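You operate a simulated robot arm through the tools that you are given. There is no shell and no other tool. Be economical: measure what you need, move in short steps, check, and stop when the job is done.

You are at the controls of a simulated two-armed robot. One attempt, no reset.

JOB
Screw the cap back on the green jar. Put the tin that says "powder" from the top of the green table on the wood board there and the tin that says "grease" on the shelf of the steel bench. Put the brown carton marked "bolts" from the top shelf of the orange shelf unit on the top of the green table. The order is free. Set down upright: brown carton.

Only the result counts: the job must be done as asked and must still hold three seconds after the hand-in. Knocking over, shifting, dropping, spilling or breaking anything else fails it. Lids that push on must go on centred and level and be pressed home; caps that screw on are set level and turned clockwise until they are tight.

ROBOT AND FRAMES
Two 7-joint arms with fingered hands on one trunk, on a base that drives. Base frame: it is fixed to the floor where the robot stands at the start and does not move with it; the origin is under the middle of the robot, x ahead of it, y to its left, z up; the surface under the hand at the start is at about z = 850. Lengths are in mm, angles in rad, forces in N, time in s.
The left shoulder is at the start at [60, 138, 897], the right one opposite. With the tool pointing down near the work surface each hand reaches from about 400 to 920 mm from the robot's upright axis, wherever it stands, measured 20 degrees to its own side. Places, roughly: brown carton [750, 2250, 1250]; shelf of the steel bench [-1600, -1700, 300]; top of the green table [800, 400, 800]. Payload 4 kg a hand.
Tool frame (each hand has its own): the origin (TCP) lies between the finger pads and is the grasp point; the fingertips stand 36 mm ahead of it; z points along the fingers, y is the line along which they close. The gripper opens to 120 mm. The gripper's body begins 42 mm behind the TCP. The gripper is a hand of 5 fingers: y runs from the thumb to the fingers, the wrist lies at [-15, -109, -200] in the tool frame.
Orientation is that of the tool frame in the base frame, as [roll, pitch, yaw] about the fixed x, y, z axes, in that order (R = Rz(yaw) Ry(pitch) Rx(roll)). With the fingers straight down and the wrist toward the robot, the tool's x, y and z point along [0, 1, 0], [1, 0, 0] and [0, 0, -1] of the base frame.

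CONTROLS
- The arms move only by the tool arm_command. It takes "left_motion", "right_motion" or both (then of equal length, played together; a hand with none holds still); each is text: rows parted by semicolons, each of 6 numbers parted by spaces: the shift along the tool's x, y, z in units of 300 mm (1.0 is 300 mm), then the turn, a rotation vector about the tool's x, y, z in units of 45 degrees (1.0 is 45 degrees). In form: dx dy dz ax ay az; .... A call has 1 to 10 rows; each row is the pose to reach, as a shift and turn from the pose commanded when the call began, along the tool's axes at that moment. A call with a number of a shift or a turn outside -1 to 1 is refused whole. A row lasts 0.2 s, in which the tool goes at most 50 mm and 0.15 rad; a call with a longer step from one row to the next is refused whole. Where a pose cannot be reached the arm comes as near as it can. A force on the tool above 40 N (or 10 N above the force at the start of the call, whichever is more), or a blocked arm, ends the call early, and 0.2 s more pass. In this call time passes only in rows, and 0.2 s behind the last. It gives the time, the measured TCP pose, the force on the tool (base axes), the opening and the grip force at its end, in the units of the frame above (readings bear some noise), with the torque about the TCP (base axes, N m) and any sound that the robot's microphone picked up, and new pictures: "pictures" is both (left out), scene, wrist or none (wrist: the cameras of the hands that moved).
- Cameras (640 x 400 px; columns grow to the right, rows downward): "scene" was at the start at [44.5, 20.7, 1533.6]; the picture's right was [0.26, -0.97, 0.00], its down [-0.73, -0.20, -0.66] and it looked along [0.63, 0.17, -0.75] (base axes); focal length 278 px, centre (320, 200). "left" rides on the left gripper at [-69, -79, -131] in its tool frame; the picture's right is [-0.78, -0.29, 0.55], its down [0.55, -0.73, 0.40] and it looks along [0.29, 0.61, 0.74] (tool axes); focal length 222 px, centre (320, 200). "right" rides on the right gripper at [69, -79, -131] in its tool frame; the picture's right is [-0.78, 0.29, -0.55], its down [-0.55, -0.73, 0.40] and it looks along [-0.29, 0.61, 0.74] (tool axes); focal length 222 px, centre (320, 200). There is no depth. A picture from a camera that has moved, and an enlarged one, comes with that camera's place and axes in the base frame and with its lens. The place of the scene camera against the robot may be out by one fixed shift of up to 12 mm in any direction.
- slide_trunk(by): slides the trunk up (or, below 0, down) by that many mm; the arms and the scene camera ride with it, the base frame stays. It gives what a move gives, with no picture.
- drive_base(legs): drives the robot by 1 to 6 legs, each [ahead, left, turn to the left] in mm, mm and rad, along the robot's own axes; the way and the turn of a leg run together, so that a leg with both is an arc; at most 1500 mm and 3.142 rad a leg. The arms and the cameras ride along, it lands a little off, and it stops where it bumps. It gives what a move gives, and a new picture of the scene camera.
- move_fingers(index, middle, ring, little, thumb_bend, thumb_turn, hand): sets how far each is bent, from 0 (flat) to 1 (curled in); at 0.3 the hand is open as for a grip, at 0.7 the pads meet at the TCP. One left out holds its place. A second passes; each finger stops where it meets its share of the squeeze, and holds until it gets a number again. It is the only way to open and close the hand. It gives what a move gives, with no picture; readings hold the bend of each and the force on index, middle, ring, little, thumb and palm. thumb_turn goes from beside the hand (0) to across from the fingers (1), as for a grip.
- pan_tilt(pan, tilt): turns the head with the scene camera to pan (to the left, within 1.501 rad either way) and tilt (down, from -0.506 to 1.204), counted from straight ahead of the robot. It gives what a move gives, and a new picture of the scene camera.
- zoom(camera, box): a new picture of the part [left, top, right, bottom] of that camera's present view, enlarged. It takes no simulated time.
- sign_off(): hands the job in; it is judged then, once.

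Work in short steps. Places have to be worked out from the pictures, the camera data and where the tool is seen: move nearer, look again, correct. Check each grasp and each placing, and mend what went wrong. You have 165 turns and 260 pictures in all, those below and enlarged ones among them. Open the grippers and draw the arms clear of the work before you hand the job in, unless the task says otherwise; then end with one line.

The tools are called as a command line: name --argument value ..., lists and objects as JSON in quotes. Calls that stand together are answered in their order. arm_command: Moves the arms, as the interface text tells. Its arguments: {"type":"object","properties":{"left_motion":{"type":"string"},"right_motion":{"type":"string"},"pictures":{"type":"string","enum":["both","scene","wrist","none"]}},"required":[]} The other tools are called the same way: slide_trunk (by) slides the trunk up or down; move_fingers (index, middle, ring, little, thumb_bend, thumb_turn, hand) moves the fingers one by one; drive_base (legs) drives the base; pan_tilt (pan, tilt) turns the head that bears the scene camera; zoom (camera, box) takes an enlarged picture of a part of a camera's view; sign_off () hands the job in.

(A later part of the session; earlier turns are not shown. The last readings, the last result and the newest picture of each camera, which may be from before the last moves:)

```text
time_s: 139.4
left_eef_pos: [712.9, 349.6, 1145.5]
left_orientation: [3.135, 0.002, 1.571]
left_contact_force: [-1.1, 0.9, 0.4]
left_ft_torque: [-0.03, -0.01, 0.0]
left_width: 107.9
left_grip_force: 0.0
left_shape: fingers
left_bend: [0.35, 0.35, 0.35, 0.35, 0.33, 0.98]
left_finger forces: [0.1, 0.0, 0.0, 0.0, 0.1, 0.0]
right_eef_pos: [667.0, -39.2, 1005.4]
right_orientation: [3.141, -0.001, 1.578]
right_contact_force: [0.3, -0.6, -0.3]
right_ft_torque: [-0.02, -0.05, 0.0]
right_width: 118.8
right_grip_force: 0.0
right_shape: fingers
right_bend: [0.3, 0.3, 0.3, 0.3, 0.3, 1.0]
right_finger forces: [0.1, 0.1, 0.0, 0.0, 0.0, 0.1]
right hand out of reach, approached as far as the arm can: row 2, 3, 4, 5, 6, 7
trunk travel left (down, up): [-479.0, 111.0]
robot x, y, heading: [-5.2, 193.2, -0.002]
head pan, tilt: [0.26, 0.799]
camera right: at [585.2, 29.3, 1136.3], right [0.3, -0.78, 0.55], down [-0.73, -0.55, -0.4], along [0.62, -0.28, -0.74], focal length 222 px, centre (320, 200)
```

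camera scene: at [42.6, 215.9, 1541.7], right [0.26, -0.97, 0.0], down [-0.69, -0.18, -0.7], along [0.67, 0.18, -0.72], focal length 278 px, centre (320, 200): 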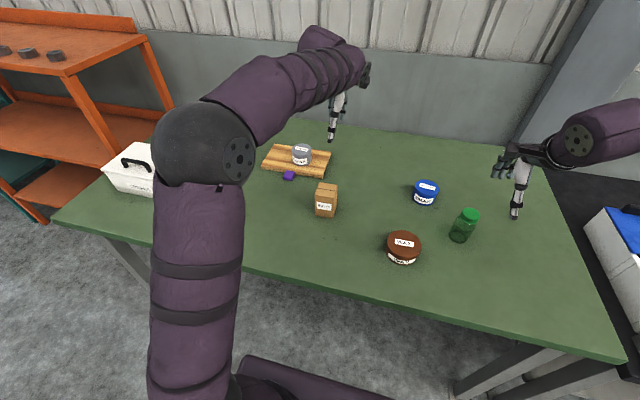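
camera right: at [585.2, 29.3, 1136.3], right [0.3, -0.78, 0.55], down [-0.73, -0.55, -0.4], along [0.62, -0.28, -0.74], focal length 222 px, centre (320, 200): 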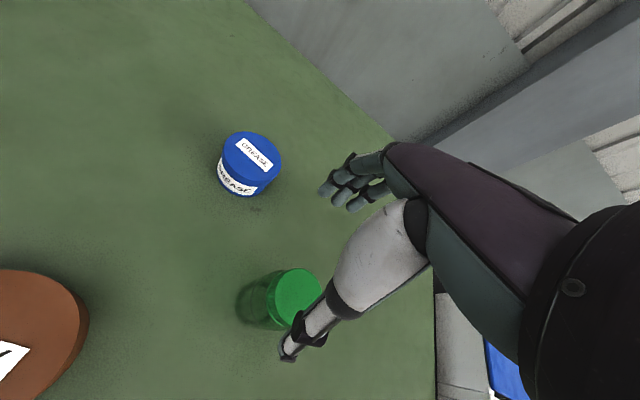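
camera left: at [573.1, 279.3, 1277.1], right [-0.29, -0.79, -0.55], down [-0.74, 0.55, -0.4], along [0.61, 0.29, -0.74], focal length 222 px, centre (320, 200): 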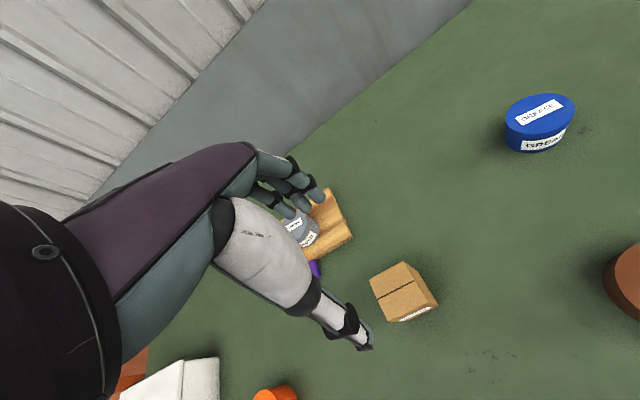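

The right arm is stuck at its reach limit in this configuration. I'll use the left hand for the grease instead: retract the right hand up and back, then drive right.

arm_command --right_motion "0 0 -0.13 0 0 0; 0 0 -0.27 0 0 0; -0.02 -0.08 -0.38 0 0 0; -0.1 -0.2 -0.4 0 0 0; -0.2 -0.3 -0.4 0 0 0; -0.3 -0.4 -0.4 0 0 0; -0.4 -0.5 -0.4 0 0 0" --pictures "none"

drive_base --legs '[[0, -310, 0]]'

zoom --camera "left" --box '[0, 0, 640, 400]'

```text
time_s: 141.0
left_eef_pos: [711.2, 348.5, 1144.8]
left_orientation: [3.138, -0.001, 1.573]
left_contact_force: [-0.7, 0.2, 0.5]
left_ft_torque: [-0.04, -0.03, -0.02]
left_width: 107.5
left_grip_force: 0.0
left_shape: fingers
left_bend: [0.35, 0.35, 0.35, 0.35, 0.33, 0.98]
left_finger forces: [0.0, 0.0, 0.0, 0.1, 0.0, 0.0]
right_eef_pos: [519.6, -155.3, 1116.6]
right_orientation: [-3.141, -0.001, 1.581]
right_contact_force: [0.1, -0.1, -0.2]
right_ft_torque: [0.02, -0.01, 0.0]
right_width: 118.6
right_grip_force: 0.1
right_shape: fingers
right_bend: [0.3, 0.3, 0.3, 0.3, 0.3, 1.0]
right_finger forces: [0.0, 0.0, 0.1, 0.0, 0.0, 0.1]
right hand out of reach, approached as far as the arm can: row 1, 2, 3
trunk travel left (down, up): [-479.0, 111.0]
robot x, y, heading: [-9.2, 198.0, -0.0]
head pan, tilt: [0.26, 0.799]
```

```text
time_s: 143.1
left_eef_pos: [712.5, 37.0, 1143.2]
left_orientation: [3.139, 0.0, 1.57]
left_contact_force: [0.1, -0.9, 0.2]
left_ft_torque: [0.01, -0.01, 0.03]
left_width: 107.8
left_grip_force: 0.1
left_shape: fingers
left_bend: [0.35, 0.35, 0.35, 0.35, 0.33, 0.98]
left_finger forces: [0.1, 0.0, 0.0, 0.1, 0.0, 0.0]
right_eef_pos: [520.9, -466.9, 1116.5]
right_orientation: [-3.141, -0.001, 1.577]
right_contact_force: [0.0, 0.4, 0.1]
right_ft_torque: [0.03, 0.0, 0.0]
right_width: 118.6
right_grip_force: 0.1
right_shape: fingers
right_bend: [0.3, 0.3, 0.3, 0.3, 0.3, 1.0]
right_finger forces: [0.0, 0.1, 0.0, 0.0, 0.1, 0.0]
trunk travel left (down, up): [-479.0, 111.0]
robot x, y, heading: [-8.2, -116.0, 0.002]
head pan, tilt: [0.26, 0.799]
camera scene: at [40.7, -95.3, 1541.9], right [0.26, -0.97, 0.0], down [-0.69, -0.18, -0.7], along [0.67, 0.18, -0.72], focal length 278 px, centre (320, 200)
```

scene: 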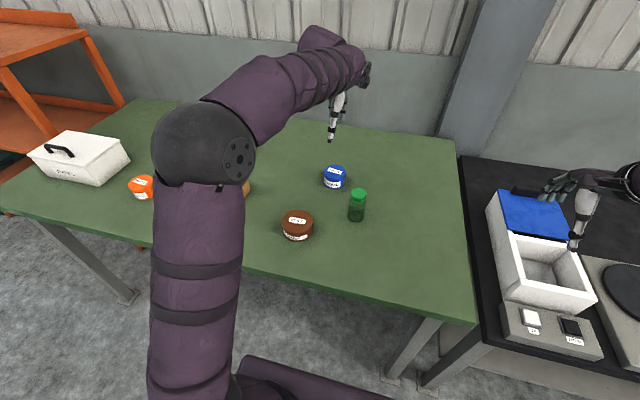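

```text
1.00 times, centred on (320, 200) of left (not enlarged: the box is as wide or as high as the picture)
camera zoom: at [633.8, -32.8, 1276.5], right [-0.29, -0.79, -0.55], down [-0.73, 0.55, -0.4], along [0.61, 0.29, -0.73], focal length 222 px, centre (320, 200)
```

zoom: 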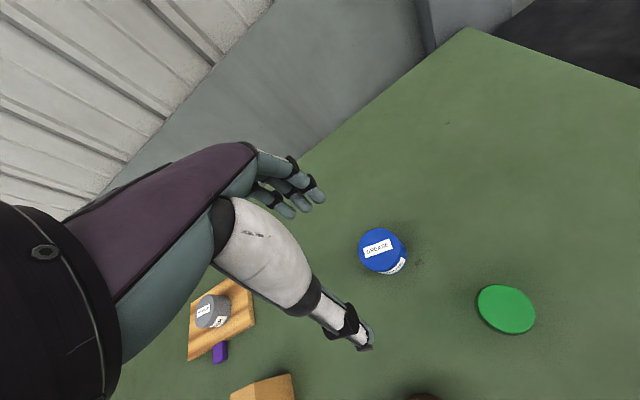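

Grease tin at about (765,40). I move the left hand above it and look.

arm_command --left_motion "0.003 0.06 0.12 0 0 0; 0.007 0.12 0.26 0 0 0; 0.01 0.177 0.4 0 0 0; 0.01 0.177 0.52 0 0 0; 0.01 0.177 0.61 0 0 0" --pictures "wrist"

```text
time_s: 144.3
left_eef_pos: [767.2, 42.5, 961.8]
left_orientation: [3.137, -0.001, 1.569]
left_contact_force: [0.3, 1.3, -0.4]
left_ft_torque: [0.01, 0.0, 0.0]
left_width: 107.5
left_grip_force: 0.0
left_shape: fingers
left_bend: [0.35, 0.35, 0.35, 0.35, 0.33, 0.98]
left_finger forces: [0.1, 0.1, 0.0, 0.0, 0.0, 0.1]
right_eef_pos: [519.2, -465.8, 1116.5]
right_orientation: [-3.14, 0.001, 1.577]
right_contact_force: [0.1, 0.2, 0.0]
right_ft_torque: [0.02, -0.02, 0.0]
right_width: 118.5
right_grip_force: 0.1
right_shape: fingers
right_bend: [0.3, 0.3, 0.3, 0.3, 0.3, 1.0]
right_finger forces: [0.1, 0.0, 0.1, 0.0, 0.0, 0.0]
trunk travel left (down, up): [-479.0, 111.0]
robot x, y, heading: [-10.0, -113.6, -0.005]
head pan, tilt: [0.26, 0.799]
camera left: at [687.2, -28.3, 1094.3], right [-0.29, -0.79, -0.55], down [-0.73, 0.55, -0.4], along [0.61, 0.29, -0.73], focal length 222 px, centre (320, 200)
```

left: 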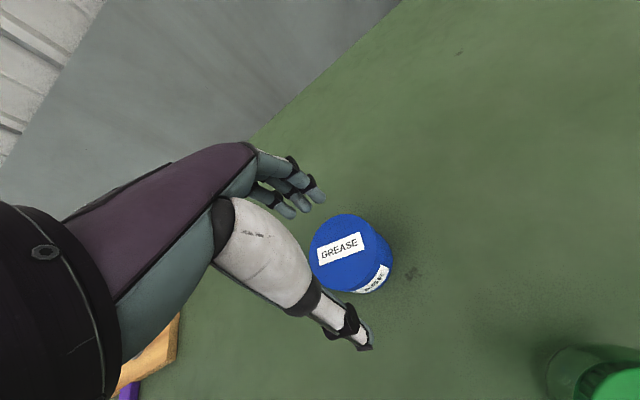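

Tin centre ≈ (770,39). I lower to z≈897 and grip.

arm_command --left_motion "-0.01 0.01 0.08 0 0 0; -0.01 0.01 0.16 0 0 0; -0.01 0.01 0.217 0 0 0" --pictures "none"

move_fingers --hand "left" --index 0.75 --middle 0.75 --ring 0.75 --little 0.75 --thumb_bend 0.75 --thumb_turn 1

arm_command --left_motion "0 0 -0.1 0 0 0; 0 0 -0.25 0 0 0; 0 0 -0.4 0 0 0; 0 0 -0.55 0 0 0; 0 -0.1 -0.66 0 0 0; 0 -0.25 -0.7 0 0 0; 0 -0.4 -0.7 0 0 0; 0 -0.55 -0.7 0 0 0" --pictures "both"

```text
time_s: 145.1
left_eef_pos: [770.2, 38.7, 895.5]
left_orientation: [3.14, 0.0, 1.571]
left_contact_force: [-0.3, -0.2, 0.1]
left_ft_torque: [-0.01, -0.02, 0.02]
left_width: 107.6
left_grip_force: 0.1
left_shape: fingers
left_bend: [0.35, 0.35, 0.35, 0.35, 0.33, 0.98]
left_finger forces: [0.0, 0.0, 0.0, 0.0, 0.0, 0.0]
right_eef_pos: [519.9, -466.2, 1116.6]
right_orientation: [-3.139, -0.001, 1.576]
right_contact_force: [0.5, 0.9, -0.4]
right_ft_torque: [0.01, -0.04, 0.0]
right_width: 118.6
right_grip_force: 0.0
right_shape: fingers
right_bend: [0.3, 0.3, 0.3, 0.3, 0.3, 1.0]
right_finger forces: [0.1, 0.0, 0.1, 0.1, 0.0, 0.1]
trunk travel left (down, up): [-479.0, 111.0]
robot x, y, heading: [-8.4, -113.2, -0.002]
head pan, tilt: [0.26, 0.799]
```

```text
time_s: 146.1
left_eef_pos: [769.5, 38.6, 897.4]
left_orientation: [3.138, 0.001, 1.57]
left_contact_force: [2.2, 0.3, 3.1]
left_ft_torque: [0.05, -0.29, -0.01]
left_width: 60.6
left_grip_force: 39.5
left_shape: fingers
left_bend: [0.58, 0.56, 0.61, 0.73, 0.53, 0.98]
left_finger forces: [9.4, 10.3, 9.3, 10.9, 38.7, 0.1]
right_eef_pos: [519.9, -466.1, 1117.0]
right_orientation: [3.141, 0.001, 1.577]
right_contact_force: [0.5, -0.4, 0.3]
right_ft_torque: [-0.01, 0.0, 0.03]
right_width: 118.5
right_grip_force: 0.0
right_shape: fingers
right_bend: [0.3, 0.3, 0.3, 0.3, 0.3, 1.0]
right_finger forces: [0.0, 0.0, 0.0, 0.1, 0.1, 0.0]
trunk travel left (down, up): [-479.0, 111.0]
robot x, y, heading: [-6.8, -116.2, 0.003]
head pan, tilt: [0.26, 0.799]
```

```text
time_s: 147.9
left_eef_pos: [604.1, 38.1, 1104.0]
left_orientation: [3.14, 0.001, 1.573]
left_contact_force: [0.0, 1.1, -2.4]
left_ft_torque: [-0.06, -0.05, -0.02]
left_width: 60.3
left_grip_force: 38.3
left_shape: fingers
left_bend: [0.58, 0.56, 0.61, 0.73, 0.53, 0.98]
left_finger forces: [9.0, 9.8, 9.3, 10.3, 37.8, 0.1]
right_eef_pos: [519.3, -466.5, 1117.3]
right_orientation: [-3.14, 0.002, 1.576]
right_contact_force: [0.3, 0.7, 0.8]
right_ft_torque: [0.02, -0.01, 0.0]
right_width: 118.7
right_grip_force: 0.0
right_shape: fingers
right_bend: [0.3, 0.3, 0.3, 0.3, 0.3, 1.0]
right_finger forces: [0.1, 0.0, 0.0, 0.1, 0.0, 0.0]
trunk travel left (down, up): [-479.0, 111.0]
robot x, y, heading: [-9.1, -115.9, -0.002]
head pan, tilt: [0.26, 0.799]
camera scene: at [39.6, -93.7, 1541.9], right [0.26, -0.97, 0.0], down [-0.69, -0.18, -0.7], along [0.67, 0.18, -0.72], focal length 278 px, centre (320, 200)
camera left: at [523.6, -32.0, 1236.5], right [-0.29, -0.79, -0.55], down [-0.73, 0.55, -0.4], along [0.61, 0.29, -0.73], focal length 222 px, centre (320, 200)
```

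scene: 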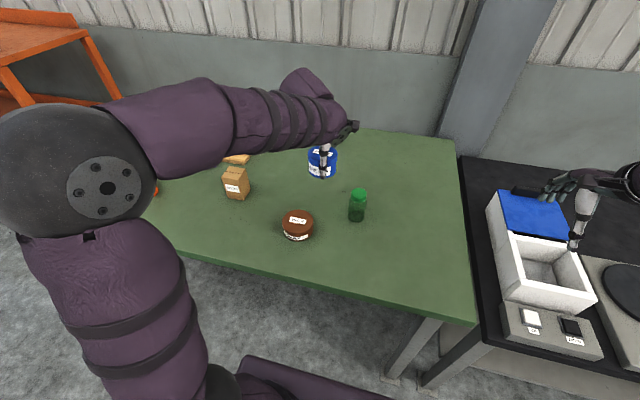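
left: 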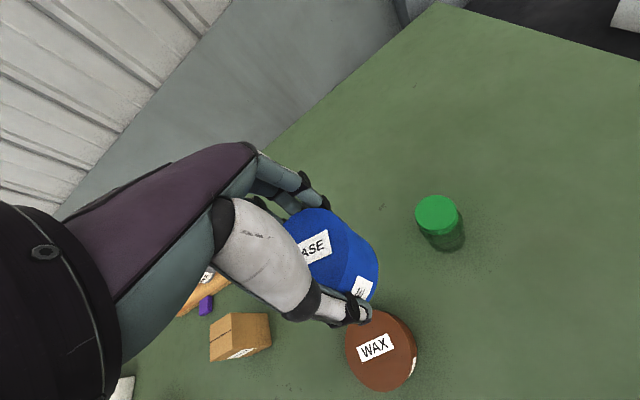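

Grease tin is held. I back away from the table and pan the head to the right to look for the steel bench.

drive_base --legs '[[-550, 0, 0]]'

pan_tilt --pan -1.5 --tilt 0.35

```text
time_s: 151.0
left_eef_pos: [57.7, 39.4, 1104.1]
left_orientation: [3.138, 0.001, 1.578]
left_contact_force: [-0.5, 0.9, -3.2]
left_ft_torque: [-0.06, -0.02, 0.04]
left_width: 60.2
left_grip_force: 38.4
left_shape: fingers
left_bend: [0.58, 0.56, 0.61, 0.73, 0.53, 0.98]
left_finger forces: [8.9, 9.8, 9.3, 10.2, 37.8, 0.0]
right_eef_pos: [-23.5, -463.0, 1116.3]
right_orientation: [-3.141, 0.0, 1.581]
right_contact_force: [0.2, 0.8, 0.2]
right_ft_torque: [0.01, -0.01, 0.01]
right_width: 118.5
right_grip_force: 0.0
right_shape: fingers
right_bend: [0.3, 0.3, 0.3, 0.3, 0.3, 1.0]
right_finger forces: [0.0, 0.0, 0.0, 0.0, 0.0, 0.0]
trunk travel left (down, up): [-479.0, 111.0]
robot x, y, heading: [-548.8, -116.4, 0.004]
head pan, tilt: [0.26, 0.799]
camera scene: at [-505.1, -94.8, 1541.9], right [0.26, -0.97, 0.0], down [-0.69, -0.19, -0.7], along [0.67, 0.18, -0.72], focal length 278 px, centre (320, 200)
```

scene: 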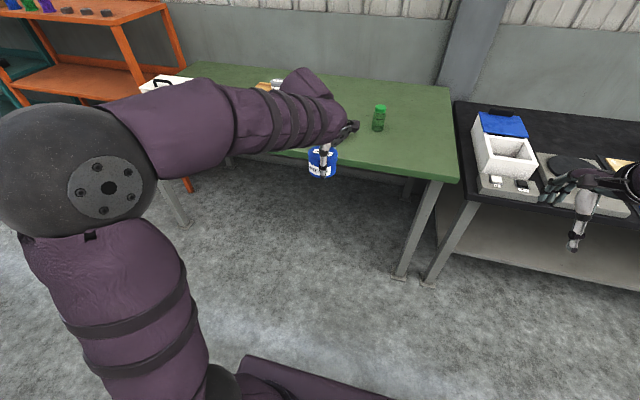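

```text
time_s: 152.8
left_eef_pos: [58.6, 40.3, 1103.1]
left_orientation: [3.139, 0.002, 1.578]
left_contact_force: [0.0, 0.0, -3.3]
left_ft_torque: [-0.05, -0.03, -0.04]
left_width: 60.7
left_grip_force: 38.1
left_shape: fingers
left_bend: [0.58, 0.56, 0.61, 0.73, 0.53, 0.98]
left_finger forces: [9.0, 9.8, 9.3, 10.2, 37.7, 0.0]
right_eef_pos: [-23.7, -463.7, 1115.8]
right_orientation: [-3.14, 0.0, 1.581]
right_contact_force: [-0.1, -0.1, -0.2]
right_ft_torque: [-0.01, 0.02, -0.03]
right_width: 118.6
right_grip_force: 0.1
right_shape: fingers
right_bend: [0.3, 0.3, 0.3, 0.3, 0.3, 1.0]
right_finger forces: [0.0, 0.0, 0.0, 0.0, 0.0, 0.1]
trunk travel left (down, up): [-479.0, 111.0]
robot x, y, heading: [-552.2, -115.7, 0.008]
head pan, tilt: [-1.499, 0.351]
camera scene: at [-575.1, -208.7, 1581.5], right [-1.0, -0.08, 0.0], down [-0.03, 0.34, -0.94], along [0.07, -0.94, -0.34], focal length 278 px, centre (320, 200)
```

scene: 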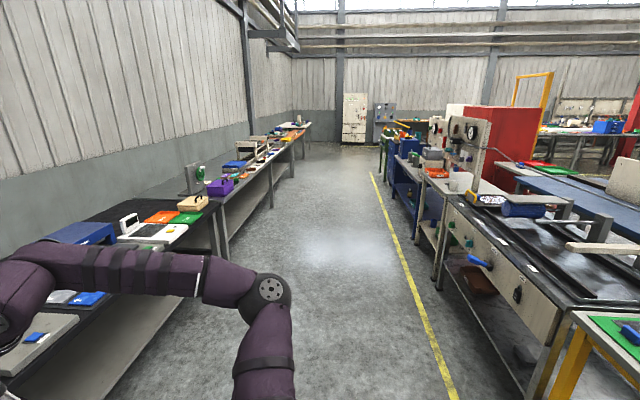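

The steel bench with its lower shelf is at right ahead (x≈−1500). I turn the robot to face −x in this open spot, pan forward and look.

drive_base --legs '[[0, 0, -1.57], [0, 0, -1.57]]'

pan_tilt --pan 0.9 --tilt 0.45

```text
time_s: 160.7
left_eef_pos: [-1155.9, -294.4, 1103.8]
left_orientation: [3.138, 0.003, -1.528]
left_contact_force: [0.1, -0.5, -3.1]
left_ft_torque: [0.02, 0.04, -0.02]
left_width: 59.5
left_grip_force: 36.0
left_shape: fingers
left_bend: [0.58, 0.57, 0.61, 0.73, 0.53, 0.98]
left_finger forces: [9.0, 9.2, 9.1, 9.6, 34.4, 0.1]
right_eef_pos: [-1092.4, 213.1, 1115.9]
right_orientation: [-3.139, 0.0, -1.522]
right_contact_force: [-0.9, -0.4, 0.3]
right_ft_torque: [-0.02, -0.02, -0.02]
right_width: 118.9
right_grip_force: 0.1
right_shape: fingers
right_bend: [0.3, 0.3, 0.3, 0.3, 0.3, 1.0]
right_finger forces: [0.1, 0.0, 0.0, 0.0, 0.0, 0.0]
trunk travel left (down, up): [-479.0, 111.0]
robot x, y, heading: [-553.6, -116.5, -3.102]
head pan, tilt: [-1.499, 0.351]
camera scene: at [-533.4, -21.8, 1581.5], right [0.99, 0.11, 0.0], down [0.04, -0.34, -0.94], along [-0.1, 0.93, -0.34], focal length 278 px, centre (320, 200)
```

scene: 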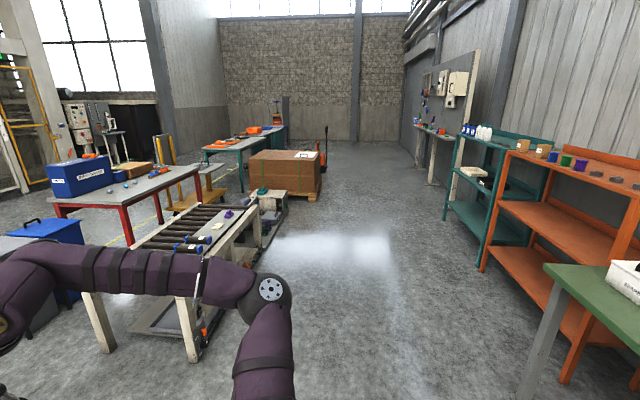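

```text
time_s: 162.9
left_eef_pos: [-1155.1, -293.8, 1103.8]
left_orientation: [3.14, 0.002, -1.528]
left_contact_force: [0.1, 0.1, -1.8]
left_ft_torque: [0.04, 0.05, 0.0]
left_width: 59.3
left_grip_force: 36.2
left_shape: fingers
left_bend: [0.58, 0.57, 0.61, 0.73, 0.53, 0.98]
left_finger forces: [9.0, 9.2, 9.1, 9.8, 34.3, 0.0]
right_eef_pos: [-1093.1, 212.5, 1116.6]
right_orientation: [-3.139, 0.001, -1.523]
right_contact_force: [0.1, 0.1, -0.1]
right_ft_torque: [-0.03, -0.03, -0.02]
right_width: 118.7
right_grip_force: 0.0
right_shape: fingers
right_bend: [0.3, 0.3, 0.3, 0.3, 0.3, 1.0]
right_finger forces: [0.0, 0.0, 0.0, 0.0, 0.1, 0.0]
trunk travel left (down, up): [-479.0, 111.0]
robot x, y, heading: [-552.7, -117.9, -3.1]
head pan, tilt: [0.901, 0.45]
camera scene: at [-577.2, -188.7, 1572.3], right [-0.81, 0.59, 0.0], down [0.26, 0.35, -0.9], along [-0.53, -0.73, -0.44], focal length 278 px, centre (320, 200)
```

scene: 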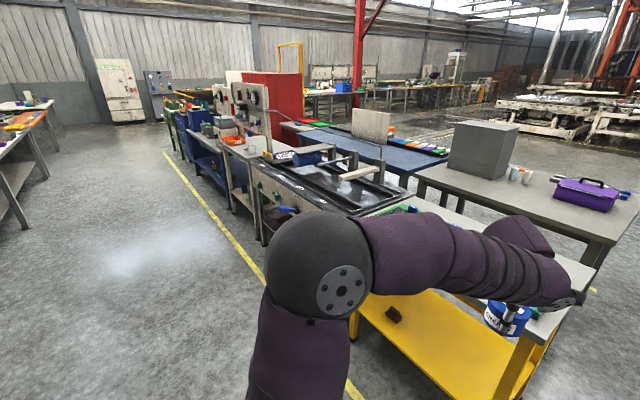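

Trolley in front here; the steel bench is further along −y with its front near x≈−1450. I back off slightly and drive left along the aisle.

drive_base --legs '[[-120, 0, -0.04], [0, 1150, 0]]'

pan_tilt --pan 0.45 --tilt 0.6

```text
time_s: 169.6
left_eef_pos: [-1042.9, -1399.9, 1103.1]
left_orientation: [3.137, 0.001, -1.572]
left_contact_force: [0.2, 0.5, -2.4]
left_ft_torque: [0.01, 0.01, -0.04]
left_width: 59.5
left_grip_force: 35.6
left_shape: fingers
left_bend: [0.58, 0.57, 0.62, 0.73, 0.53, 0.98]
left_finger forces: [9.1, 9.2, 9.2, 9.8, 34.5, 0.0]
right_eef_pos: [-959.6, -897.0, 1116.3]
right_orientation: [-3.14, 0.0, -1.565]
right_contact_force: [-0.7, -0.6, 0.1]
right_ft_torque: [0.01, 0.02, 0.02]
right_width: 118.4
right_grip_force: 0.0
right_shape: fingers
right_bend: [0.3, 0.3, 0.3, 0.3, 0.3, 1.0]
right_finger forces: [0.0, 0.0, 0.0, 0.0, 0.0, 0.1]
trunk travel left (down, up): [-479.0, 111.0]
robot x, y, heading: [-435.4, -1244.5, 3.139]
head pan, tilt: [0.901, 0.45]
camera scene: at [-461.4, -1319.6, 1572.3], right [-0.78, 0.62, 0.0], down [0.27, 0.34, -0.9], along [-0.56, -0.7, -0.44], focal length 278 px, centre (320, 200)
```

scene: 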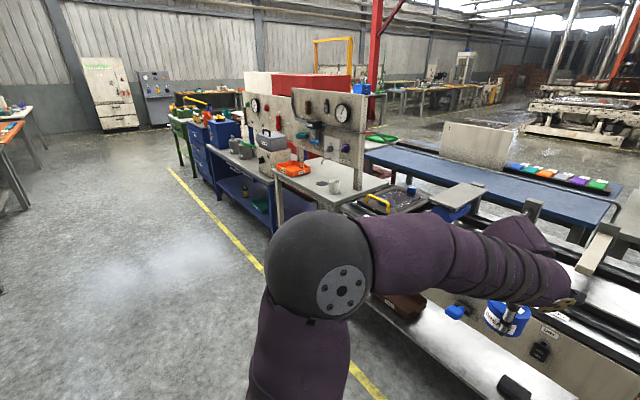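

```text
time_s: 170.5
left_eef_pos: [-1043.2, -1400.3, 1104.0]
left_orientation: [3.141, 0.002, -1.57]
left_contact_force: [0.2, 1.1, -2.6]
left_ft_torque: [0.02, 0.03, 0.0]
left_width: 59.6
left_grip_force: 35.9
left_shape: fingers
left_bend: [0.58, 0.57, 0.62, 0.73, 0.53, 0.98]
left_finger forces: [9.1, 9.1, 9.2, 9.8, 34.4, 0.0]
right_eef_pos: [-958.6, -895.8, 1116.8]
right_orientation: [-3.139, 0.0, -1.566]
right_contact_force: [-0.7, 0.7, -0.2]
right_ft_torque: [-0.01, -0.03, -0.01]
right_width: 118.5
right_grip_force: 0.2
right_shape: fingers
right_bend: [0.3, 0.3, 0.3, 0.3, 0.3, 1.0]
right_finger forces: [0.0, 0.0, 0.0, 0.0, 0.0, 0.0]
trunk travel left (down, up): [-479.0, 111.0]
robot x, y, heading: [-431.7, -1250.0, 3.14]
head pan, tilt: [0.45, 0.6]
camera scene: at [-483.8, -1285.7, 1558.7], right [-0.43, 0.9, 0.0], down [0.51, 0.25, -0.83], along [-0.74, -0.36, -0.56], focal length 278 px, centre (320, 200)
```

scene: 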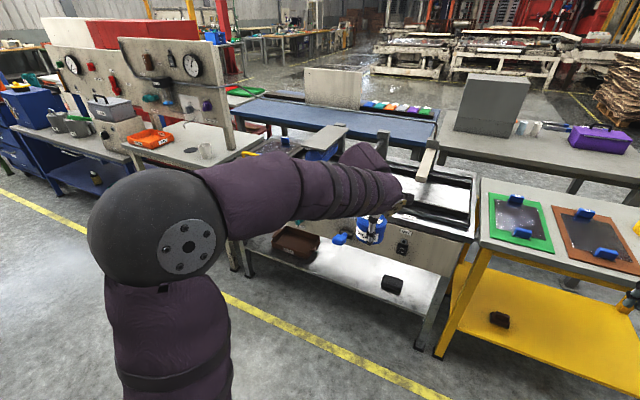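

Steel bench with its lower shelf is directly ahead. I zoom to see the shelf, apron and free spots.

zoom --camera "scene" --box '[220, 150, 500, 350]'

```text
2.00 times, centred on (360, 250) of scene
camera zoom: at [-483.8, -1285.7, 1558.7], right [-0.43, 0.9, 0.0], down [0.51, 0.25, -0.83], along [-0.74, -0.36, -0.56], focal length 557 px, centre (240, 100)
```

zoom: 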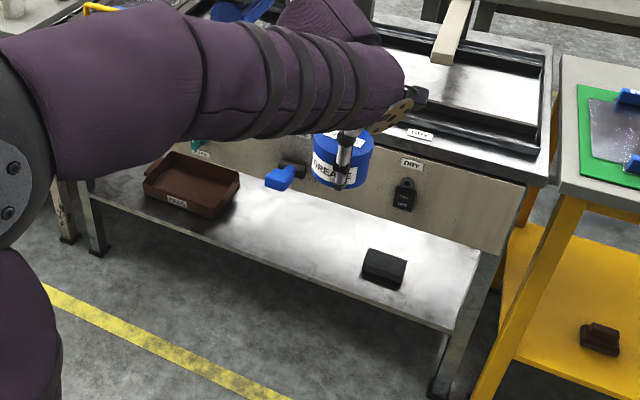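

Shelf front edge ≈ x −1455, z≈285, panel bottom ≈ z 575; free spot near y≈−1640 between the brown bin and black block. I retract the right hand and lower the trunk here, away from the bench.

arm_command --right_motion "0 -0.1 0 0 0 0; 0 -0.2 0 0 0 0; 0 -0.3 0 0 0 0; 0 -0.4 0 0 0 0; 0 -0.5 0 0 0 0" --pictures "none"

slide_trunk --by -420

arm_command --left_motion "0 0 0.15 0 0 0; 0 0 0.3 0 0 0; 0 0 0.45 0 0 0; 0 0 0.6 0 0 0; 0 0 0.75 0 0 0; 0 0 0.9 0 0 0" --pictures "both"

```text
time_s: 171.7
left_eef_pos: [-1042.5, -1399.5, 1105.1]
left_orientation: [3.139, 0.002, -1.57]
left_contact_force: [-0.3, -0.6, -3.5]
left_ft_torque: [0.01, 0.02, -0.01]
left_width: 59.6
left_grip_force: 36.0
left_shape: fingers
left_bend: [0.59, 0.57, 0.62, 0.73, 0.53, 0.98]
left_finger forces: [9.0, 9.2, 9.2, 9.7, 34.5, 0.1]
right_eef_pos: [-807.3, -893.6, 1117.0]
right_orientation: [-3.141, -0.002, -1.565]
right_contact_force: [0.1, 0.3, 0.8]
right_ft_torque: [-0.01, 0.04, -0.01]
right_width: 118.6
right_grip_force: 0.0
right_shape: fingers
right_bend: [0.3, 0.3, 0.3, 0.3, 0.3, 1.0]
right_finger forces: [0.1, 0.1, 0.1, 0.1, 0.1, 0.0]
trunk travel left (down, up): [-479.0, 111.0]
robot x, y, heading: [-431.4, -1248.8, 3.139]
head pan, tilt: [0.45, 0.6]
```

```text
refused: -420 is not a number from -400 to 400
```

```text
time_s: 173.1
left_eef_pos: [-1045.5, -1399.8, 832.1]
left_orientation: [3.138, -0.001, -1.571]
left_contact_force: [-0.1, 0.5, -2.8]
left_ft_torque: [0.0, 0.04, -0.01]
left_width: 59.2
left_grip_force: 35.3
left_shape: fingers
left_bend: [0.59, 0.57, 0.62, 0.73, 0.53, 0.98]
left_finger forces: [9.2, 9.2, 9.2, 9.4, 34.3, 0.1]
right_eef_pos: [-808.1, -893.9, 1116.0]
right_orientation: [-3.141, 0.001, -1.566]
right_contact_force: [0.4, 0.1, 0.0]
right_ft_torque: [0.03, 0.0, 0.01]
right_width: 118.8
right_grip_force: 0.1
right_shape: fingers
right_bend: [0.3, 0.3, 0.3, 0.3, 0.3, 1.0]
right_finger forces: [0.0, 0.0, 0.1, 0.0, 0.0, 0.0]
trunk travel left (down, up): [-479.0, 111.0]
robot x, y, heading: [-433.5, -1247.9, 3.14]
head pan, tilt: [0.45, 0.6]
camera scene: at [-484.5, -1285.7, 1558.7], right [-0.43, 0.9, 0.0], down [0.51, 0.24, -0.82], along [-0.74, -0.36, -0.57], focal length 278 px, centre (320, 200)
camera left: at [-965.4, -1331.1, 964.3], right [0.29, 0.79, -0.55], down [0.73, -0.55, -0.4], along [-0.61, -0.29, -0.73], focal length 222 px, centre (320, 200)
```

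scene: 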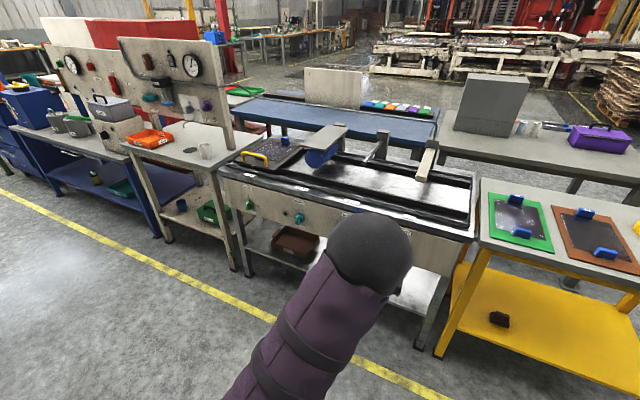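
left: 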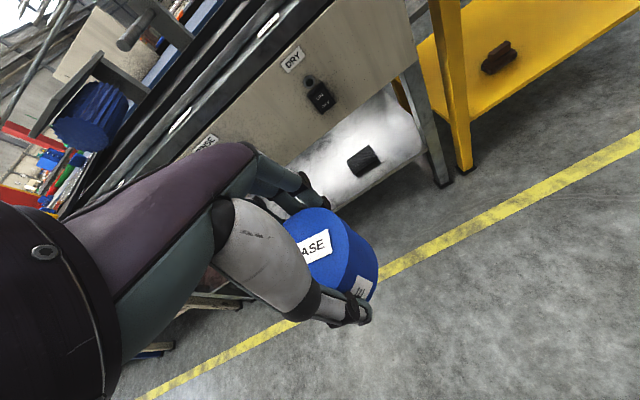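

Now I lower the trunk 400 mm and the arm a little more, then move left toward y≈−1490.

slide_trunk --by -400

drive_base --legs '[[0, 245, 0]]'

zoom --camera "left" --box '[0, 0, 640, 400]'

```text
time_s: 176.9
left_eef_pos: [-1044.6, -1400.0, 433.8]
left_orientation: [3.138, 0.0, -1.571]
left_contact_force: [0.0, 0.2, -2.8]
left_ft_torque: [0.01, 0.0, -0.02]
left_width: 59.4
left_grip_force: 36.3
left_shape: fingers
left_bend: [0.59, 0.57, 0.62, 0.73, 0.53, 0.98]
left_finger forces: [9.3, 9.1, 9.2, 9.4, 34.3, 0.1]
right_eef_pos: [-806.1, -893.1, 716.5]
right_orientation: [-3.14, 0.002, -1.565]
right_contact_force: [-0.8, 0.2, 0.0]
right_ft_torque: [0.03, 0.02, -0.01]
right_width: 118.6
right_grip_force: 0.1
right_shape: fingers
right_bend: [0.3, 0.3, 0.3, 0.3, 0.3, 1.0]
right_finger forces: [0.1, 0.0, 0.1, 0.1, 0.0, 0.0]
trunk travel left (down, up): [-79.0, 511.0]
robot x, y, heading: [-428.4, -1248.2, 3.142]
head pan, tilt: [0.45, 0.6]
```

```text
time_s: 178.7
left_eef_pos: [-1045.8, -1635.5, 433.0]
left_orientation: [3.139, 0.0, -1.574]
left_contact_force: [-0.2, 0.1, -3.0]
left_ft_torque: [0.01, 0.06, -0.03]
left_width: 59.2
left_grip_force: 35.4
left_shape: fingers
left_bend: [0.59, 0.57, 0.62, 0.73, 0.53, 0.98]
left_finger forces: [9.2, 9.1, 9.2, 9.6, 34.3, 0.0]
right_eef_pos: [-806.5, -1131.6, 717.2]
right_orientation: [-3.139, 0.0, -1.569]
right_contact_force: [-0.1, -0.8, 0.0]
right_ft_torque: [-0.01, -0.04, -0.01]
right_width: 118.8
right_grip_force: 0.0
right_shape: fingers
right_bend: [0.3, 0.3, 0.3, 0.3, 0.3, 1.0]
right_finger forces: [0.0, 0.0, 0.0, 0.0, 0.0, 0.1]
trunk travel left (down, up): [-79.0, 511.0]
robot x, y, heading: [-434.9, -1483.0, 3.136]
head pan, tilt: [0.45, 0.6]
camera scene: at [-484.3, -1523.1, 1158.7], right [-0.43, 0.9, 0.0], down [0.51, 0.24, -0.82], along [-0.74, -0.36, -0.57], focal length 278 px, centre (320, 200)
```

scene: 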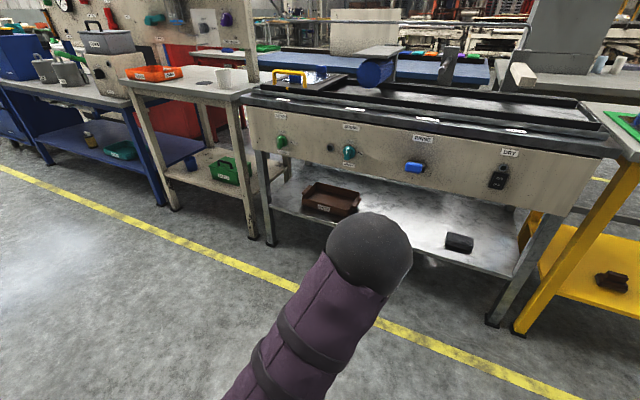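

```text
1.00 times, centred on (320, 200) of left (not enlarged: the box is as wide or as high as the picture)
camera zoom: at [-965.4, -1567.6, 565.0], right [0.29, 0.79, -0.55], down [0.73, -0.55, -0.4], along [-0.61, -0.29, -0.74], focal length 222 px, centre (320, 200)
```

zoom: 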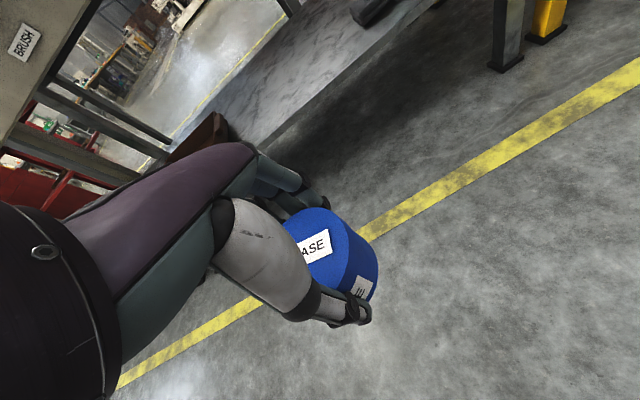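

Shelf top ≈ 284, panel bottom ≈ 572. I lower the tin to TCP z≈353 and drive 330 mm ahead, stopping short of the shelf.

arm_command --left_motion "0 0 0.09 0 0 0; 0 0 0.18 0 0 0; 0 0 0.265 0 0 0" --pictures "none"

drive_base --legs '[[320, 0, 0.004]]'

zoom --camera "left" --box '[0, 0, 640, 400]'

```text
time_s: 179.5
left_eef_pos: [-1044.9, -1635.8, 352.3]
left_orientation: [3.14, -0.001, -1.571]
left_contact_force: [1.3, -0.1, -3.6]
left_ft_torque: [0.03, 0.03, 0.01]
left_width: 59.1
left_grip_force: 35.7
left_shape: fingers
left_bend: [0.59, 0.57, 0.62, 0.73, 0.53, 0.98]
left_finger forces: [9.3, 9.2, 9.2, 9.5, 34.2, 0.0]
right_eef_pos: [-806.7, -1130.3, 716.5]
right_orientation: [3.14, -0.001, -1.568]
right_contact_force: [1.3, 0.0, 0.4]
right_ft_torque: [0.0, 0.03, 0.02]
right_width: 118.8
right_grip_force: 0.0
right_shape: fingers
right_bend: [0.3, 0.3, 0.3, 0.3, 0.3, 1.0]
right_finger forces: [0.0, 0.0, 0.0, 0.0, 0.0, 0.0]
trunk travel left (down, up): [-79.0, 511.0]
robot x, y, heading: [-433.6, -1489.4, 3.139]
head pan, tilt: [0.45, 0.6]
```

```text
time_s: 181.6
left_eef_pos: [-1363.7, -1638.6, 351.8]
left_orientation: [3.14, 0.002, -1.566]
left_contact_force: [-0.1, 0.0, -3.4]
left_ft_torque: [0.03, 0.05, -0.03]
left_width: 59.0
left_grip_force: 35.9
left_shape: fingers
left_bend: [0.59, 0.57, 0.62, 0.73, 0.53, 0.98]
left_finger forces: [9.3, 9.3, 9.2, 9.4, 34.2, 0.1]
right_eef_pos: [-1127.4, -1132.1, 717.9]
right_orientation: [-3.138, 0.002, -1.561]
right_contact_force: [0.5, 0.0, -0.1]
right_ft_torque: [-0.01, -0.01, 0.0]
right_width: 118.6
right_grip_force: 0.1
right_shape: fingers
right_bend: [0.3, 0.3, 0.3, 0.3, 0.3, 1.0]
right_finger forces: [0.0, 0.0, 0.0, 0.0, 0.0, 0.1]
trunk travel left (down, up): [-79.0, 511.0]
robot x, y, heading: [-752.1, -1487.1, -3.141]
head pan, tilt: [0.45, 0.6]
camera scene: at [-802.3, -1523.3, 1158.7], right [-0.44, 0.9, 0.0], down [0.51, 0.25, -0.82], along [-0.74, -0.36, -0.57], focal length 278 px, centre (320, 200)
```

scene: 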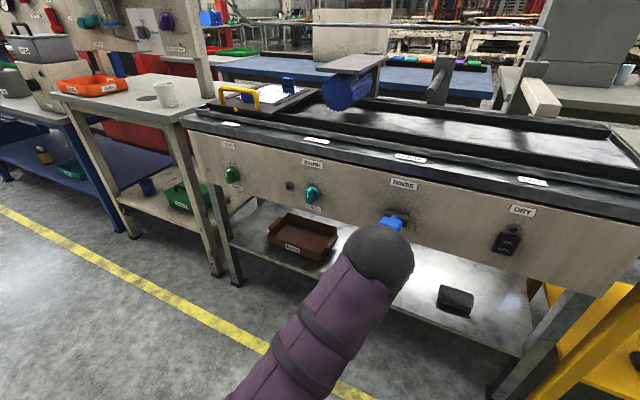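

```text
1.00 times, centred on (320, 200) of left (not enlarged: the box is as wide or as high as the picture)
camera zoom: at [-1283.1, -1569.8, 484.6], right [0.29, 0.79, -0.55], down [0.74, -0.55, -0.4], along [-0.61, -0.29, -0.74], focal length 222 px, centre (320, 200)
```

zoom: 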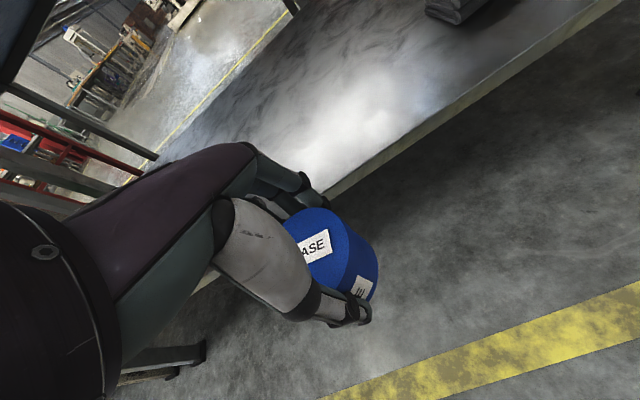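

Shelf edge is at x≈−1450, z≈286. I push the hand forward over the shelf in steps, watching force.

arm_command --left_motion "0 0.08 0 0 0 0; 0 0.16 0 0 0 0; 0 0.24 0 0 0 0; 0 0.3 0 0 0 0" --pictures "both"

```text
time_s: 182.6
left_eef_pos: [-1454.1, -1639.6, 351.9]
left_orientation: [3.14, 0.001, -1.566]
left_contact_force: [-0.4, 0.5, -1.8]
left_ft_torque: [0.01, -0.01, 0.02]
left_width: 59.3
left_grip_force: 35.5
left_shape: fingers
left_bend: [0.59, 0.57, 0.62, 0.73, 0.53, 0.98]
left_finger forces: [9.3, 9.2, 9.4, 9.3, 34.2, 0.1]
right_eef_pos: [-1128.1, -1132.6, 718.0]
right_orientation: [-3.141, 0.001, -1.562]
right_contact_force: [0.2, 0.4, 0.2]
right_ft_torque: [0.01, 0.01, -0.02]
right_width: 118.6
right_grip_force: 0.2
right_shape: fingers
right_bend: [0.3, 0.3, 0.3, 0.3, 0.3, 1.0]
right_finger forces: [0.1, 0.1, 0.0, 0.0, 0.0, 0.0]
trunk travel left (down, up): [-79.0, 511.0]
robot x, y, heading: [-748.7, -1485.5, -3.139]
head pan, tilt: [0.45, 0.6]
camera scene: at [-802.4, -1523.3, 1158.7], right [-0.44, 0.9, 0.0], down [0.51, 0.25, -0.82], along [-0.74, -0.36, -0.57], focal length 278 px, centre (320, 200)
camera left: at [-1373.7, -1570.8, 484.0], right [0.29, 0.79, -0.55], down [0.74, -0.55, -0.4], along [-0.61, -0.29, -0.74], focal length 222 px, centre (320, 200)
```

scene: 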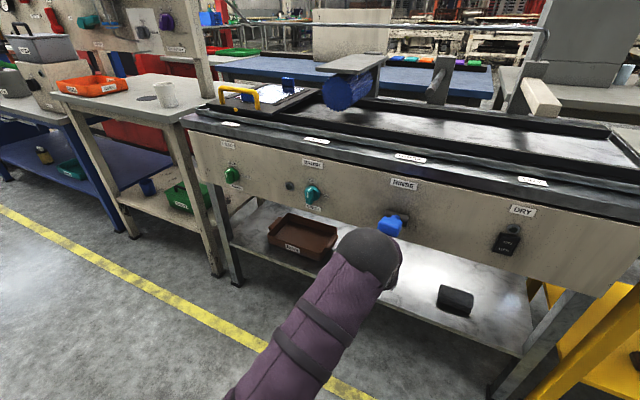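
left: 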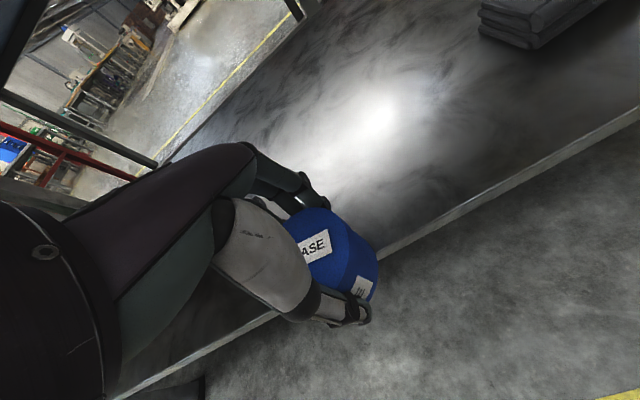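

No contact. The edge is near x≈−1445; I advance another 65 mm.

arm_command --left_motion "0 0.06 0 0 0 0; 0 0.12 0 0 0 0; 0 0.17 0 0 0 0; 0 0.215 0 0 0 0" --pictures "both"

```text
time_s: 183.6
left_eef_pos: [-1516.6, -1638.5, 353.0]
left_orientation: [3.141, 0.001, -1.566]
left_contact_force: [0.1, 0.6, -2.9]
left_ft_torque: [0.01, 0.04, -0.02]
left_width: 59.0
left_grip_force: 35.7
left_shape: fingers
left_bend: [0.59, 0.57, 0.62, 0.73, 0.53, 0.98]
left_finger forces: [9.4, 9.2, 9.4, 9.2, 34.0, 0.1]
right_eef_pos: [-1127.2, -1131.7, 716.9]
right_orientation: [-3.138, 0.0, -1.56]
right_contact_force: [-0.8, 0.1, -0.4]
right_ft_torque: [0.03, 0.01, 0.0]
right_width: 118.8
right_grip_force: 0.1
right_shape: fingers
right_bend: [0.3, 0.3, 0.3, 0.3, 0.3, 1.0]
right_finger forces: [0.0, 0.0, 0.1, 0.1, 0.0, 0.0]
trunk travel left (down, up): [-79.0, 511.0]
robot x, y, heading: [-751.0, -1486.7, -3.146]
head pan, tilt: [0.45, 0.6]
camera scene: at [-802.4, -1523.2, 1158.7], right [-0.44, 0.9, 0.0], down [0.51, 0.25, -0.82], along [-0.74, -0.36, -0.57], focal length 278 px, centre (320, 200)
camera left: at [-1438.2, -1570.8, 484.8], right [0.29, 0.79, -0.55], down [0.74, -0.55, -0.4], along [-0.61, -0.29, -0.74], focal length 222 px, centre (320, 200)
```

scene: 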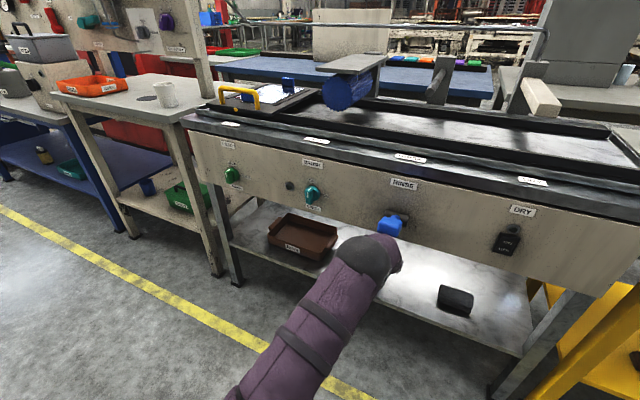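
left: 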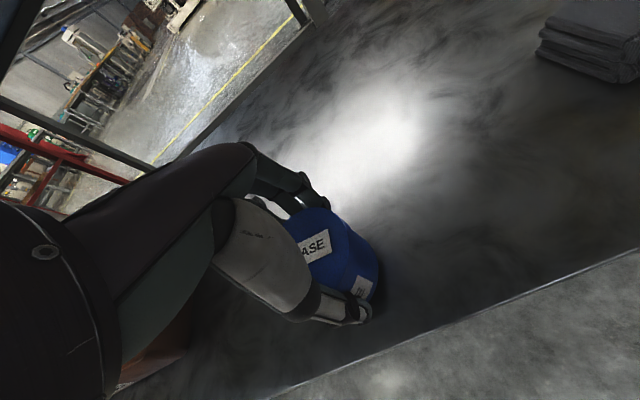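

The tin is fully over the shelf. I lower in small steps to contact.

arm_command --left_motion "0 0 0.02 0 0 0; 0 0 0.035 0 0 0; 0 0 0.045 0 0 0; 0 0 0.053 0 0 0; 0 0 0.06 0 0 0" --pictures "none"

```text
time_s: 184.7
left_eef_pos: [-1522.1, -1639.2, 344.9]
left_orientation: [3.119, 0.003, -1.569]
left_contact_force: [1.5, 0.4, 15.3]
left_ft_torque: [-0.16, 0.42, 0.03]
left_width: 59.2
left_grip_force: 42.9
left_shape: fingers
left_bend: [0.58, 0.57, 0.62, 0.74, 0.53, 0.97]
left_finger forces: [12.0, 10.9, 10.7, 11.0, 41.4, 0.0]
right_eef_pos: [-1127.7, -1132.2, 717.8]
right_orientation: [3.142, 0.001, -1.563]
right_contact_force: [0.6, 0.2, 0.7]
right_ft_torque: [0.05, -0.02, 0.0]
right_width: 118.6
right_grip_force: 0.1
right_shape: fingers
right_bend: [0.3, 0.3, 0.3, 0.3, 0.3, 1.0]
right_finger forces: [0.0, 0.0, 0.1, 0.0, 0.0, 0.1]
trunk travel left (down, up): [-79.0, 511.0]
robot x, y, heading: [-752.1, -1484.2, -3.14]
head pan, tilt: [0.45, 0.6]
stopped in row 5 (left hand): the force on the tool passed its limit at 42 N (the readings are from after the stop); the commanded pose is now the measured one
```

Contact with the shelf (z≈300). I ease slightly, then open the hand.

arm_command --left_motion "0 0 -0.007 0 0 0" --pictures "none"

move_fingers --hand "left" --index 0.36 --middle 0.36 --ring 0.36 --little 0.36 --thumb_bend 0.34

zoom --camera "left" --box '[160, 100, 520, 400]'

```text
time_s: 185.1
left_eef_pos: [-1522.0, -1638.3, 345.9]
left_orientation: [3.123, 0.002, -1.569]
left_contact_force: [-6.5, 0.1, 11.8]
left_ft_torque: [-0.12, 0.68, -0.07]
left_width: 59.1
left_grip_force: 41.1
left_shape: fingers
left_bend: [0.58, 0.56, 0.62, 0.74, 0.53, 0.97]
left_finger forces: [12.5, 11.9, 11.4, 10.2, 36.8, 0.1]
right_eef_pos: [-1126.8, -1131.9, 717.3]
right_orientation: [3.141, 0.001, -1.562]
right_contact_force: [0.0, 0.3, 0.1]
right_ft_torque: [0.0, 0.02, -0.01]
right_width: 118.7
right_grip_force: 0.0
right_shape: fingers
right_bend: [0.3, 0.3, 0.3, 0.3, 0.3, 1.0]
right_finger forces: [0.0, 0.0, 0.0, 0.0, 0.0, 0.0]
trunk travel left (down, up): [-79.0, 511.0]
robot x, y, heading: [-752.0, -1486.1, -3.141]
head pan, tilt: [0.45, 0.6]
```

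```text
time_s: 186.1
left_eef_pos: [-1519.8, -1639.9, 342.5]
left_orientation: [3.13, 0.002, -1.567]
left_contact_force: [-0.9, -0.7, -0.1]
left_ft_torque: [0.01, 0.02, -0.02]
left_width: 104.2
left_grip_force: 0.1
left_shape: fingers
left_bend: [0.36, 0.36, 0.36, 0.36, 0.34, 0.98]
left_finger forces: [0.1, 0.0, 0.0, 0.0, 0.1, 0.0]
right_eef_pos: [-1127.3, -1133.0, 717.5]
right_orientation: [-3.141, 0.001, -1.56]
right_contact_force: [-0.5, 0.1, 0.6]
right_ft_torque: [0.0, 0.0, 0.0]
right_width: 118.8
right_grip_force: 0.0
right_shape: fingers
right_bend: [0.3, 0.3, 0.3, 0.3, 0.3, 1.0]
right_finger forces: [0.0, 0.0, 0.1, 0.0, 0.0, 0.1]
trunk travel left (down, up): [-79.0, 511.0]
robot x, y, heading: [-753.3, -1485.6, -3.137]
head pan, tilt: [0.45, 0.6]
```

```text
1.33 times, centred on (340, 250) of left
camera zoom: at [-1439.6, -1571.0, 474.5], right [0.28, 0.79, -0.55], down [0.73, -0.55, -0.41], along [-0.62, -0.29, -0.73], focal length 296 px, centre (293, 133)
```

zoom: 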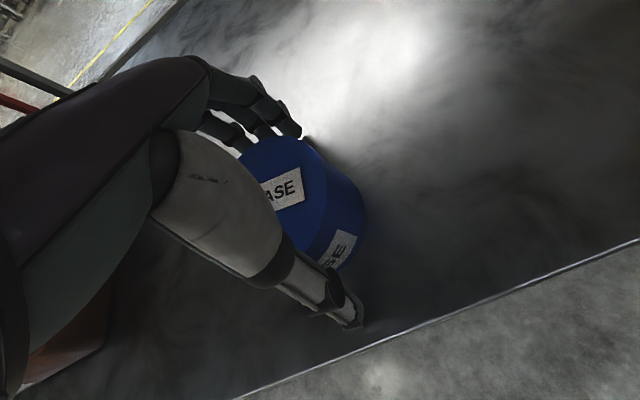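

Tin released. To avoid the panel above, I open wider and slide the hand sideways (+y) off the tin rather than lifting high.

move_fingers --hand "left" --index 0.28 --middle 0.28 --ring 0.28 --little 0.28 --thumb_bend 0.28

arm_command --left_motion "0 0 -0.015 0 0 0; 0 0 -0.03 0 0 0" --pictures "wrist"

```text
time_s: 187.1
left_eef_pos: [-1520.5, -1640.1, 342.6]
left_orientation: [3.129, 0.002, -1.567]
left_contact_force: [0.0, -0.4, 0.5]
left_ft_torque: [-0.02, 0.0, -0.01]
left_width: 124.5
left_grip_force: 0.0
left_shape: fingers
left_bend: [0.28, 0.28, 0.28, 0.28, 0.28, 0.97]
left_finger forces: [0.0, 0.0, 0.0, 0.1, 0.0, 0.0]
right_eef_pos: [-1128.1, -1131.1, 717.8]
right_orientation: [3.141, 0.001, -1.561]
right_contact_force: [-0.1, 0.4, 0.0]
right_ft_torque: [0.02, 0.0, 0.0]
right_width: 118.8
right_grip_force: 0.1
right_shape: fingers
right_bend: [0.3, 0.3, 0.3, 0.3, 0.3, 1.0]
right_finger forces: [0.0, 0.0, 0.0, 0.0, 0.1, 0.0]
trunk travel left (down, up): [-79.0, 511.0]
robot x, y, heading: [-752.6, -1482.6, -3.135]
head pan, tilt: [0.45, 0.6]
```

```text
time_s: 187.7
left_eef_pos: [-1518.5, -1639.8, 353.1]
left_orientation: [3.131, 0.003, -1.566]
left_contact_force: [0.0, -0.2, 0.4]
left_ft_torque: [0.0, 0.03, -0.03]
left_width: 124.6
left_grip_force: 0.0
left_shape: fingers
left_bend: [0.28, 0.28, 0.28, 0.28, 0.28, 0.97]
left_finger forces: [0.0, 0.0, 0.1, 0.0, 0.0, 0.0]
right_eef_pos: [-1127.2, -1133.0, 715.3]
right_orientation: [-3.141, 0.0, -1.562]
right_contact_force: [-0.1, 0.6, 0.4]
right_ft_torque: [0.02, 0.02, -0.01]
right_width: 118.9
right_grip_force: 0.1
right_shape: fingers
right_bend: [0.3, 0.3, 0.3, 0.3, 0.3, 1.0]
right_finger forces: [0.0, 0.1, 0.0, 0.1, 0.1, 0.0]
trunk travel left (down, up): [-79.0, 511.0]
robot x, y, heading: [-751.0, -1483.6, -3.143]
head pan, tilt: [0.45, 0.6]
camera left: at [-1438.8, -1571.4, 483.7], right [0.28, 0.79, -0.55], down [0.73, -0.55, -0.41], along [-0.62, -0.29, -0.73], focal length 222 px, centre (320, 200)
```

left: 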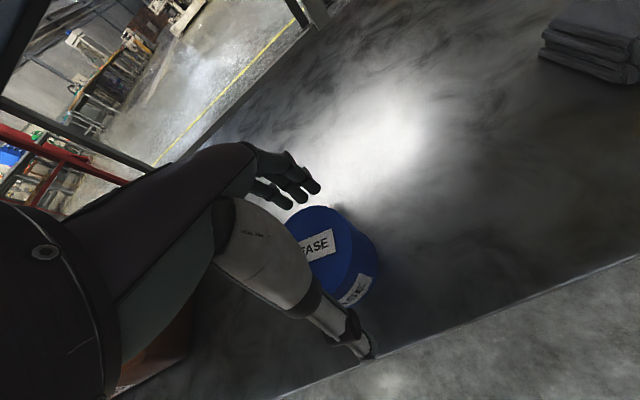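

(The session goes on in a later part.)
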